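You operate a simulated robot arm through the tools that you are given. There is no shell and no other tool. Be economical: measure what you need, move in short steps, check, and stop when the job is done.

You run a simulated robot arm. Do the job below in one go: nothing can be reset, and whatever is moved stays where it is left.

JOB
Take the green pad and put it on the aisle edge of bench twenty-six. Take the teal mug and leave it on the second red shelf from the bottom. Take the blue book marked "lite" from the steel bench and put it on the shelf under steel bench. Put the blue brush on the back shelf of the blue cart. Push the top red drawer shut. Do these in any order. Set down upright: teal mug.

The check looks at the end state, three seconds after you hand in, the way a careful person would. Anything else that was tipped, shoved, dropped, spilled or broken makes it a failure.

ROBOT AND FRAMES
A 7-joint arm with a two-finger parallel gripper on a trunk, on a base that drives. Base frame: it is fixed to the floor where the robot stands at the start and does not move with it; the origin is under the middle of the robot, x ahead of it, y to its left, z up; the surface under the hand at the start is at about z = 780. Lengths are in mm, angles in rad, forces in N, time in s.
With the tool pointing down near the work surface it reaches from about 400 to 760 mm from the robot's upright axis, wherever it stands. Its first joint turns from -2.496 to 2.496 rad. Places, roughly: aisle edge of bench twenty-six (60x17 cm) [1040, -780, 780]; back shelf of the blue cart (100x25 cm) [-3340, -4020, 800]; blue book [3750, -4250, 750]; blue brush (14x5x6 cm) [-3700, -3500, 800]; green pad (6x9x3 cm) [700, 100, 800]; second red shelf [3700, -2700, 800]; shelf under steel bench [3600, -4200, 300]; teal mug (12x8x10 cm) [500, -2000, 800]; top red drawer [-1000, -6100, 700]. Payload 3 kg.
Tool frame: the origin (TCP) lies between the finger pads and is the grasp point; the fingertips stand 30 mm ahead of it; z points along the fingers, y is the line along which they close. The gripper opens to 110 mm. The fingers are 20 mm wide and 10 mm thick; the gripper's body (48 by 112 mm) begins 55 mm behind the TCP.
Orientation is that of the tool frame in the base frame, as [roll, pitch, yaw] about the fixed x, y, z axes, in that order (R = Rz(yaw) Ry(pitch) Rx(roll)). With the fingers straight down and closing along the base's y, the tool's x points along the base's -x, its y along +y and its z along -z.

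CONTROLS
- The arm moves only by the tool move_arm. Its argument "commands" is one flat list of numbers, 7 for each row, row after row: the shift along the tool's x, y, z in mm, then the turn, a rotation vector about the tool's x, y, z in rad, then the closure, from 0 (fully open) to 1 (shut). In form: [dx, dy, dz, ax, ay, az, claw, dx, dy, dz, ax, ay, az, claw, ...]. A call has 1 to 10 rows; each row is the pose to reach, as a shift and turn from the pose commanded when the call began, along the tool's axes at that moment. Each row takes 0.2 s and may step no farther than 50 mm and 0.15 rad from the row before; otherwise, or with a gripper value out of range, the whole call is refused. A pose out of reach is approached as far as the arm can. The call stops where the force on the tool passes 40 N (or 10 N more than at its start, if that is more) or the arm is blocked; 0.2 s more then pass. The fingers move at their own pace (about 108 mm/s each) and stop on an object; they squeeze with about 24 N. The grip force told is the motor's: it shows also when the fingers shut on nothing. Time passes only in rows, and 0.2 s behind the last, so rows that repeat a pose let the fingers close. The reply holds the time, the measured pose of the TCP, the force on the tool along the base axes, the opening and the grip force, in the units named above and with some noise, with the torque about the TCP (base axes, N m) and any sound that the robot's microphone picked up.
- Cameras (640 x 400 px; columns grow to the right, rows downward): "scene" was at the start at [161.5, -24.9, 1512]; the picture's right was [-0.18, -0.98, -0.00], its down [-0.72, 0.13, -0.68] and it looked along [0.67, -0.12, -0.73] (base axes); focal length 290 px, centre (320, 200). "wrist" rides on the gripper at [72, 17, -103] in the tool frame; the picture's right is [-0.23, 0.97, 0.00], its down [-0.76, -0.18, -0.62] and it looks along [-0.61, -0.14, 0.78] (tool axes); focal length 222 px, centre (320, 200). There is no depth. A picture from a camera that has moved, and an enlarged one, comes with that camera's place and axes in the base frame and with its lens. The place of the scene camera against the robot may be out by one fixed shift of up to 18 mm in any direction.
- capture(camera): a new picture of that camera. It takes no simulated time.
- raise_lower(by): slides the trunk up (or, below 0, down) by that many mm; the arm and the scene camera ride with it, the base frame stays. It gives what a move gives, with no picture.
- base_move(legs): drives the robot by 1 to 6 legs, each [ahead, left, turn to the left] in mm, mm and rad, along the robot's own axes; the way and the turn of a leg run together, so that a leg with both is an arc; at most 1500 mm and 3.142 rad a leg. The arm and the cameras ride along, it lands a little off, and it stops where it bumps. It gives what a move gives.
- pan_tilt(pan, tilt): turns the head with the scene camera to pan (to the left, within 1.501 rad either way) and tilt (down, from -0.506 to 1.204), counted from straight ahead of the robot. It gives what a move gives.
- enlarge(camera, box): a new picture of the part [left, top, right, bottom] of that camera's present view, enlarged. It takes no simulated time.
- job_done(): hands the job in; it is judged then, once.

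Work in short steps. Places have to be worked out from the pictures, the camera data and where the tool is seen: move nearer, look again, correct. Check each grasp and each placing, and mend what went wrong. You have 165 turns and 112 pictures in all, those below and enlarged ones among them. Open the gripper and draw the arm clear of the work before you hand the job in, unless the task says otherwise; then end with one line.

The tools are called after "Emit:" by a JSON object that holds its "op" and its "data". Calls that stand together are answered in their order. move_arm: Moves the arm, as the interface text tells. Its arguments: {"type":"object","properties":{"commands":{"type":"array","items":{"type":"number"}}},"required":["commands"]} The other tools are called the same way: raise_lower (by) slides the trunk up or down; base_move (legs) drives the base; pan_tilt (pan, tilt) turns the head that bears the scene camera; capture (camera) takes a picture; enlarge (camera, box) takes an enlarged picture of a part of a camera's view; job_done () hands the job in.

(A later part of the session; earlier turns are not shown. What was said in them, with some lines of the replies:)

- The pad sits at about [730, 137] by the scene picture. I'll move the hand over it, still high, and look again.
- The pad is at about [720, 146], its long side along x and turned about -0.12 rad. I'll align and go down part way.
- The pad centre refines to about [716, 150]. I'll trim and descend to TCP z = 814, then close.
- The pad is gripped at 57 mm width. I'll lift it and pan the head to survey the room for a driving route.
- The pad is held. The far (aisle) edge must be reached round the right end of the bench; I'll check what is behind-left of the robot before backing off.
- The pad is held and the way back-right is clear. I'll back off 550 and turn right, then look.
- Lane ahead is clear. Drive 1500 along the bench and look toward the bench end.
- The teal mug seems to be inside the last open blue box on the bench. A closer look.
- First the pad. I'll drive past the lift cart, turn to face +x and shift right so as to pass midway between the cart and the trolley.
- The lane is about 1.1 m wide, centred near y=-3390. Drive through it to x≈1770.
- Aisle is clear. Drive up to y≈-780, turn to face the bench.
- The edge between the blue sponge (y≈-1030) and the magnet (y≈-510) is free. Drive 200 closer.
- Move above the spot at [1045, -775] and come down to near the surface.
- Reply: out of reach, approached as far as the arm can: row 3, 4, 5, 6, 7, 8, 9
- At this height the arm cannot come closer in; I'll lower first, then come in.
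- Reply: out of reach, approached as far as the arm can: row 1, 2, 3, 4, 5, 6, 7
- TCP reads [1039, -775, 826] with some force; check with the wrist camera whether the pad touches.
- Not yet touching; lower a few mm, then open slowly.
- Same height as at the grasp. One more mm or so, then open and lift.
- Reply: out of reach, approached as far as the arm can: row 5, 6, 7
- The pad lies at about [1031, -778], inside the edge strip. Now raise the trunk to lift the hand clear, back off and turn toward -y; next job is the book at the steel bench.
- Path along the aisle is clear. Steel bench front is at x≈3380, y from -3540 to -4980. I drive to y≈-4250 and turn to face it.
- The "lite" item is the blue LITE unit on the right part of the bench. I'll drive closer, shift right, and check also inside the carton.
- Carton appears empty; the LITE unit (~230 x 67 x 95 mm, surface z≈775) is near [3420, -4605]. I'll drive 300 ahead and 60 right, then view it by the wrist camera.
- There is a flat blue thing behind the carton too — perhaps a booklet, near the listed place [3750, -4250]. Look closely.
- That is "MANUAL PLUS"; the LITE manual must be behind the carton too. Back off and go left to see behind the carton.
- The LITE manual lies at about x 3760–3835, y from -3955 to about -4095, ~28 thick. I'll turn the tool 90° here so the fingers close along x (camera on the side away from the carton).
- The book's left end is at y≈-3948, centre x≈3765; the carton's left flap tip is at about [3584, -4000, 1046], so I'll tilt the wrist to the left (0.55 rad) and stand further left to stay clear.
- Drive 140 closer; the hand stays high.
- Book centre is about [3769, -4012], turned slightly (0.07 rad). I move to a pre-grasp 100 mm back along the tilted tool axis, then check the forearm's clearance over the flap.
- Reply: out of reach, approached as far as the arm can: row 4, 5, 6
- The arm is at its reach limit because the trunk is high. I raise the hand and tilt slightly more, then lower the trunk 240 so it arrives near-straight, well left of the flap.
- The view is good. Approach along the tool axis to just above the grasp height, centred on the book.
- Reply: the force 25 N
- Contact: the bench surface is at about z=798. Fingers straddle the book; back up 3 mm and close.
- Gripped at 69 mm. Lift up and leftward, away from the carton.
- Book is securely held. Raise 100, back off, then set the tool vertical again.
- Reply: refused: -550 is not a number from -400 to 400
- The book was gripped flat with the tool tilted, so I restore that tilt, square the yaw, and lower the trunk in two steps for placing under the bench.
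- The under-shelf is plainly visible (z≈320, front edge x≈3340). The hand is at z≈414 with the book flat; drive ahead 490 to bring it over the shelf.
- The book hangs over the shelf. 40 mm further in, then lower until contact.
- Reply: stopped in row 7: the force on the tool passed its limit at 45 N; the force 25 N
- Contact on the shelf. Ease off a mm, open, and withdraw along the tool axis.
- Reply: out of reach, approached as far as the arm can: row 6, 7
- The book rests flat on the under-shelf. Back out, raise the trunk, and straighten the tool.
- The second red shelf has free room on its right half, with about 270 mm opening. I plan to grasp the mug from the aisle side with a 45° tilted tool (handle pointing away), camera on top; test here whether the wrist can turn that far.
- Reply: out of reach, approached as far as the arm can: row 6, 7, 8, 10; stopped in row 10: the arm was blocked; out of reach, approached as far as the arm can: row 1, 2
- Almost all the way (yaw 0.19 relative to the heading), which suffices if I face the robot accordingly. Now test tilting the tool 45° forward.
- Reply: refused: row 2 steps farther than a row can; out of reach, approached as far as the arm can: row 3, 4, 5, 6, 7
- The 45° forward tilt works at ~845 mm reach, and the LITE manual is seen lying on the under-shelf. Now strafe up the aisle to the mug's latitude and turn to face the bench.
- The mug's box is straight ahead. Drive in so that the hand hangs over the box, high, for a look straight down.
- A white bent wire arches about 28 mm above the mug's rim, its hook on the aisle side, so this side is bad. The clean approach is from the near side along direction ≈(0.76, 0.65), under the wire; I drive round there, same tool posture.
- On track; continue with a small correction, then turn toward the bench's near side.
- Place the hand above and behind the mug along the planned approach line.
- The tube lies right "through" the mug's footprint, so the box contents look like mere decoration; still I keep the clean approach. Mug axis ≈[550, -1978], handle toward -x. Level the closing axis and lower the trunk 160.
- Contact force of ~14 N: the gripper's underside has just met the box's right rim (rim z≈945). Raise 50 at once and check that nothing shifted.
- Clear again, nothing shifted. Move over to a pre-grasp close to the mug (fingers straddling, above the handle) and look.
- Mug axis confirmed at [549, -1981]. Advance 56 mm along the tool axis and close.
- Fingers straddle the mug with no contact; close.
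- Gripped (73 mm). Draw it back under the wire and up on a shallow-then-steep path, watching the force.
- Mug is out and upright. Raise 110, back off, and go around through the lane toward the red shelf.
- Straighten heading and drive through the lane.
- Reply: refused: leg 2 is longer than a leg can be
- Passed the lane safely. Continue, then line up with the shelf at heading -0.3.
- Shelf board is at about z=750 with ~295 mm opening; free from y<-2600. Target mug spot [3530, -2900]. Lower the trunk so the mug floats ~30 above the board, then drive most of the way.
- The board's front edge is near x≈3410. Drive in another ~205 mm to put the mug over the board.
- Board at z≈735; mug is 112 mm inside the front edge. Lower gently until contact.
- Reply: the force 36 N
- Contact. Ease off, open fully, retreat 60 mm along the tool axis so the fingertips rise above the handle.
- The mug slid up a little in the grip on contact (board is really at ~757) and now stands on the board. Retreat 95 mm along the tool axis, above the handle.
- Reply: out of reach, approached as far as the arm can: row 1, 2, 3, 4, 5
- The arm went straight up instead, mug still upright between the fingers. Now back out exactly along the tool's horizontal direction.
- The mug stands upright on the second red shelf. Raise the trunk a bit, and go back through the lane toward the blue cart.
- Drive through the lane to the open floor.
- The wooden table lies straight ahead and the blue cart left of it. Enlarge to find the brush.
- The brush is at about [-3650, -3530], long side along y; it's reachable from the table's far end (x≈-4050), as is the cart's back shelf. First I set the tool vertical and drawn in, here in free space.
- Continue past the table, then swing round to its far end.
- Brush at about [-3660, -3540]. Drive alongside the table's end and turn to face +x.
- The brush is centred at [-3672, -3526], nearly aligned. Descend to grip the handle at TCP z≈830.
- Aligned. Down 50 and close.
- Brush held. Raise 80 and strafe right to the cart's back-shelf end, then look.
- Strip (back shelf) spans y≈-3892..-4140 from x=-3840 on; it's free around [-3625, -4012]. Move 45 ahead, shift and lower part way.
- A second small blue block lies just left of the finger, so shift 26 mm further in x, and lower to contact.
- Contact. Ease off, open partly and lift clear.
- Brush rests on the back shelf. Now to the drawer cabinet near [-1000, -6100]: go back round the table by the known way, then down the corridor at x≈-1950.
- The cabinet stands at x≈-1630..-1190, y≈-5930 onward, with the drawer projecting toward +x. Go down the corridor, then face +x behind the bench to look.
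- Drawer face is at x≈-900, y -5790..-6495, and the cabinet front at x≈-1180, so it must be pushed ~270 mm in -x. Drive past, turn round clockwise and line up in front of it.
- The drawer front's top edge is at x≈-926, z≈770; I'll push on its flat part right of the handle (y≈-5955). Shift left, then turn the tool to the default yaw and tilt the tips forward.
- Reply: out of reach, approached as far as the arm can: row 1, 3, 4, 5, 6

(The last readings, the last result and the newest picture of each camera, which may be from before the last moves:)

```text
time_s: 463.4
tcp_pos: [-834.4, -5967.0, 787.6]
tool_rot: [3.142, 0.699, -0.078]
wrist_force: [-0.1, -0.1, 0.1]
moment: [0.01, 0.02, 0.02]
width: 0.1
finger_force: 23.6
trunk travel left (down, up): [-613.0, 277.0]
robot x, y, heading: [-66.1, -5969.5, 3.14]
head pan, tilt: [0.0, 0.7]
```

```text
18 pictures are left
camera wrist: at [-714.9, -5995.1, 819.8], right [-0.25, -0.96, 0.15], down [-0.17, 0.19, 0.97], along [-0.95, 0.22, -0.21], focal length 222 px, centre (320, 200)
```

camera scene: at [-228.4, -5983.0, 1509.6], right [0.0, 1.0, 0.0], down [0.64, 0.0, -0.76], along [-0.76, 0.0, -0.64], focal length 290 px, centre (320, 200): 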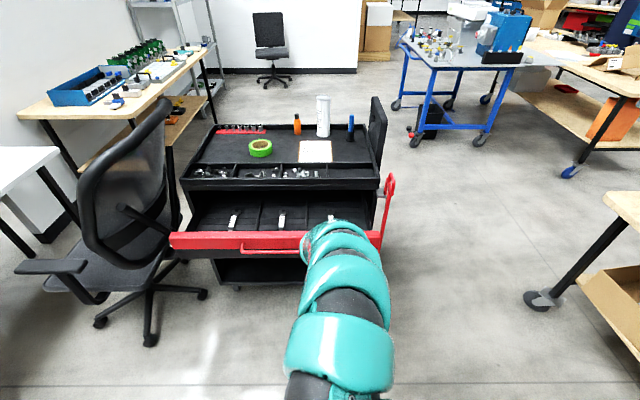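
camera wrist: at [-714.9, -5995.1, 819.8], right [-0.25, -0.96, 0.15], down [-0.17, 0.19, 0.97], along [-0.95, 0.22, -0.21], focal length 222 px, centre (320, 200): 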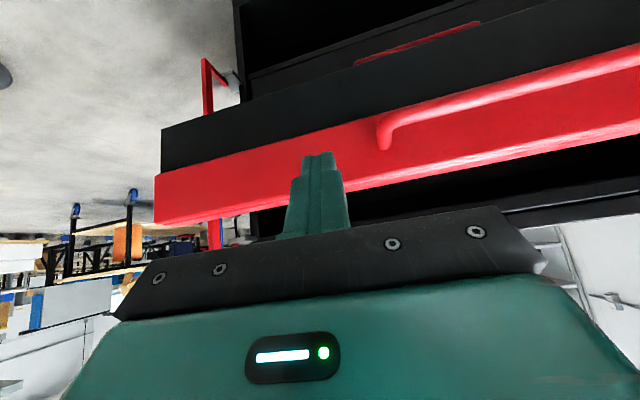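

Finger tips are 73 mm before the flat of the drawer front (z 699–763). Lower 28 more, then drive ahead to touch and start pushing.

Emit:
{"op": "raise_lower", "data": {"by": -28}}

Emit:
{"op": "base_move", "data": {"legs": [[60, 0, 0]]}}

Emit:
{"op": "base_move", "data": {"legs": [[60, 0, 0]]}}

Emit:
{"op": "capture", "data": {"camera": "scene"}}

```text
time_s: 464.2
tcp_pos: [-835.5, -5968.2, 758.5]
tool_rot: [-3.141, 0.7, -0.077]
wrist_force: [-1.1, -0.2, -0.4]
moment: [0.01, -0.02, -0.03]
width: 0.0
finger_force: 23.7
trunk travel left (down, up): [-585.0, 305.0]
robot x, y, heading: [-67.6, -5971.0, 3.137]
head pan, tilt: [0.0, 0.7]
```

```text
time_s: 465.1
tcp_pos: [-896.6, -5967.0, 758.0]
tool_rot: [-3.141, 0.699, -0.082]
wrist_force: [-1.2, 0.9, -0.6]
moment: [-0.04, -0.01, 0.01]
width: 0.0
finger_force: 24.0
trunk travel left (down, up): [-585.0, 305.0]
robot x, y, heading: [-125.7, -5972.5, 3.132]
head pan, tilt: [0.0, 0.7]
```

```text
time_s: 466.1
tcp_pos: [-958.5, -5967.7, 758.9]
tool_rot: [-3.14, 0.7, -0.08]
wrist_force: [0.1, -0.9, 0.5]
moment: [-0.04, -0.01, 0.02]
width: 0.1
finger_force: 23.9
trunk travel left (down, up): [-585.0, 305.0]
robot x, y, heading: [-187.6, -5972.4, 3.144]
head pan, tilt: [0.0, 0.7]
```

```text
17 pictures are left
camera scene: at [-352.6, -5982.4, 1481.4], right [0.0, 1.0, 0.0], down [0.65, 0.0, -0.76], along [-0.76, 0.0, -0.65], focal length 290 px, centre (320, 200)
```

scene: 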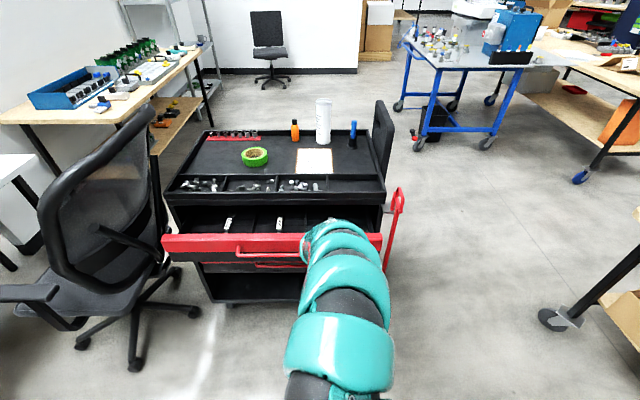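

The drawer is sliding in with negligible force. Continue 120 mm and check.

Emit:
{"op": "base_move", "data": {"legs": [[70, 0, 0]]}}

Emit:
{"op": "base_move", "data": {"legs": [[50, 0, 0]]}}

Emit:
{"op": "capture", "data": {"camera": "scene"}}

Emit:
{"op": "capture", "data": {"camera": "wrist"}}

```text
time_s: 467.1
tcp_pos: [-1027.2, -5967.0, 758.4]
tool_rot: [3.14, 0.702, -0.078]
wrist_force: [0.8, 0.0, -0.1]
moment: [0.0, -0.01, -0.02]
width: 0.0
finger_force: 24.4
trunk travel left (down, up): [-585.0, 305.0]
robot x, y, heading: [-256.2, -5970.9, 3.136]
head pan, tilt: [0.0, 0.7]
```

```text
time_s: 468.0
tcp_pos: [-1076.4, -5965.8, 757.3]
tool_rot: [-3.14, 0.7, -0.081]
wrist_force: [-0.1, 0.0, -0.3]
moment: [-0.03, -0.02, 0.01]
width: 0.1
finger_force: 23.9
trunk travel left (down, up): [-585.0, 305.0]
robot x, y, heading: [-305.4, -5976.5, 3.133]
head pan, tilt: [0.0, 0.7]
```

```text
16 pictures are left
camera scene: at [-471.6, -5981.6, 1481.4], right [0.01, 1.0, 0.0], down [0.65, 0.0, -0.76], along [-0.76, 0.0, -0.65], focal length 290 px, centre (320, 200)
```

scene: 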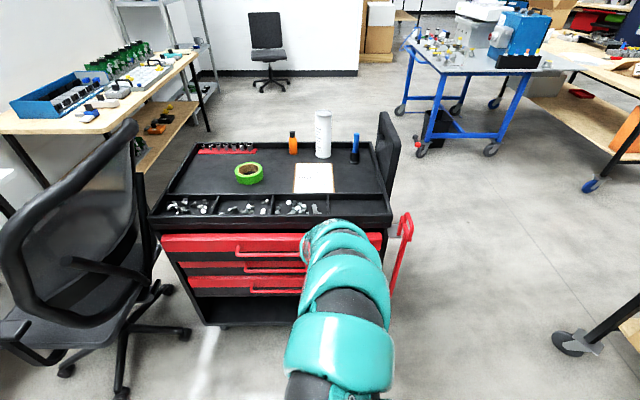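

```text
15 pictures are left
camera wrist: at [-957.3, -5993.0, 791.0], right [-0.25, -0.96, 0.15], down [-0.17, 0.19, 0.97], along [-0.95, 0.22, -0.21], focal length 222 px, centre (320, 200)
```

wrist: 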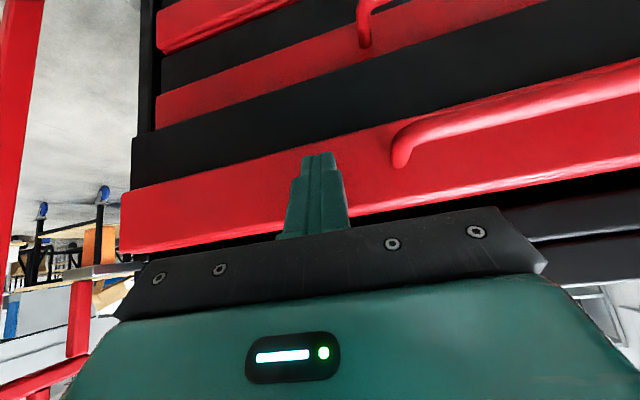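

Nearly shut; the top front still protrudes past the lower ones. Finish with the arm in fine steps, where the force limit applies.

Emit:
{"op": "move_arm", "data": {"commands": [-4.6, 0, 3.9, 0, 0, 0, 1, -9.2, 0, 7.7, 0, 0, 0, 1, -13.8, 0, 11.6, 0, 0, 0, 1, -18.4, 0, 15.5, 0, 0, 0, 1, -23, 0, 19.3, 0, 0, 0, 1, -27.5, 0, 23.2, 0, 0, 0, 1, -30.6, 0, 25.8, 0, 0, 0, 1]}}

Emit:
{"op": "capture", "data": {"camera": "wrist"}}

```text
time_s: 469.6
tcp_pos: [-1115.2, -5962.5, 758.6]
tool_rot: [3.141, 0.697, -0.08]
wrist_force: [16.5, 0.6, -3.3]
moment: [-0.06, -0.35, -0.01]
width: 0.0
finger_force: 24.0
trunk travel left (down, up): [-585.0, 305.0]
robot x, y, heading: [-309.0, -5973.0, 3.131]
head pan, tilt: [0.0, 0.7]
```

```text
14 pictures are left
camera wrist: at [-995.5, -5988.9, 791.5], right [-0.25, -0.96, 0.14], down [-0.17, 0.19, 0.97], along [-0.95, 0.22, -0.21], focal length 222 px, centre (320, 200)
```

wrist: 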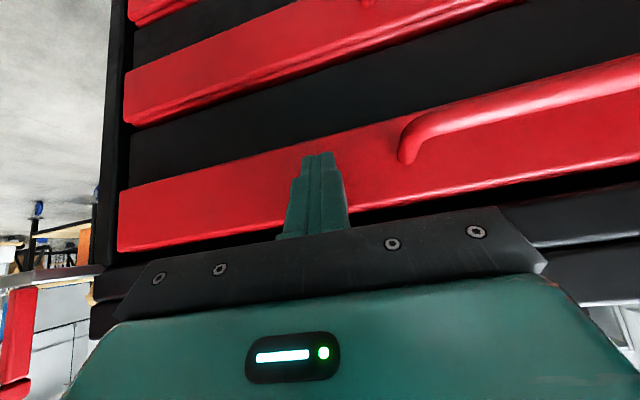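

Resistance of 16 N: it seems at its stop. Press 4 mm more to confirm.

Emit:
{"op": "move_arm", "data": {"commands": [-1.5, 0, 1.3, 0, 0, 0, 1, -3, 0, 2.6, 0, 0, 0, 1, -3, 0, 2.6, 0, 0, 0, 1]}}

```text
time_s: 470.2
tcp_pos: [-1115.4, -5962.2, 756.2]
tool_rot: [-3.137, 0.694, -0.077]
wrist_force: [10.3, 0.1, 3.1]
moment: [0.11, -0.13, 0.03]
width: 0.3
finger_force: 23.6
trunk travel left (down, up): [-585.0, 305.0]
robot x, y, heading: [-308.3, -5972.0, 3.139]
head pan, tilt: [0.0, 0.7]
stopped in row 2: the force on the tool passed its limit at 44 N (the readings are from after the stop); the commanded pose is now the measured one
```

Firm stop at 44 N: the drawer is shut. Back away and verify with a picture.

Emit:
{"op": "base_move", "data": {"legs": [[-400, 0, 0]]}}

Emit:
{"op": "enlarge", "data": {"camera": "scene", "box": [140, 80, 440, 330]}}

```text
time_s: 472.7
tcp_pos: [-715.0, -5967.0, 756.6]
tool_rot: [-3.138, 0.696, -0.076]
wrist_force: [0.4, 0.5, 1.1]
moment: [0.01, 0.0, 0.03]
width: 0.0
finger_force: 23.6
trunk travel left (down, up): [-585.0, 305.0]
robot x, y, heading: [93.8, -5970.7, -3.141]
head pan, tilt: [0.0, 0.7]
```

```text
1.60 times, centred on (290, 205) of scene
camera zoom: at [-67.1, -5983.5, 1481.7], right [0.0, 1.0, 0.0], down [0.64, 0.0, -0.77], along [-0.77, 0.0, -0.64], focal length 464 px, centre (368, 192)
```

zoom: 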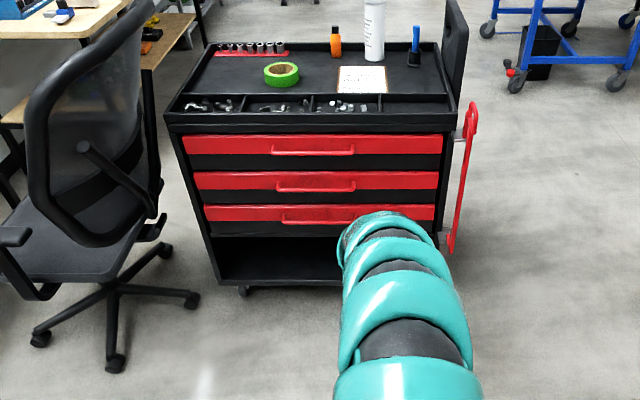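

All three drawers are flush and the top one is shut. The mug, book, brush and pad were each seen in place after release; open the gripper in the clear and hand in.

Emit:
{"op": "move_arm", "data": {"commands": [0, 0, 0, 0, 0, 0, 0, 0, 0, 0, 0, 0, 0, 0, 0, 0, 0, 0, 0, 0, 0]}}

Emit:
{"op": "job_done", "data": {}}

```text
time_s: 473.5
tcp_pos: [-715.6, -5967.2, 756.6]
tool_rot: [-3.139, 0.693, -0.073]
wrist_force: [-0.4, 0.5, -0.4]
moment: [0.02, 0.03, 0.0]
width: 110.0
finger_force: 0.0
trunk travel left (down, up): [-585.0, 305.0]
robot x, y, heading: [95.2, -5968.4, -3.14]
head pan, tilt: [0.0, 0.7]
```

```text
The job is handed in.
```

All five tasks are done and handed in: pad on bench twenty-six's aisle edge, mug upright on the second red shelf, the LITE manual (which I took to be the "blue book", as there is also a blue LITE unit on that bench) on the shelf under the steel bench, brush on the cart's back shelf, and top red drawer shut; the gripper once brushed the rim of the mug's box (about 14 N) and I saw nothing move.
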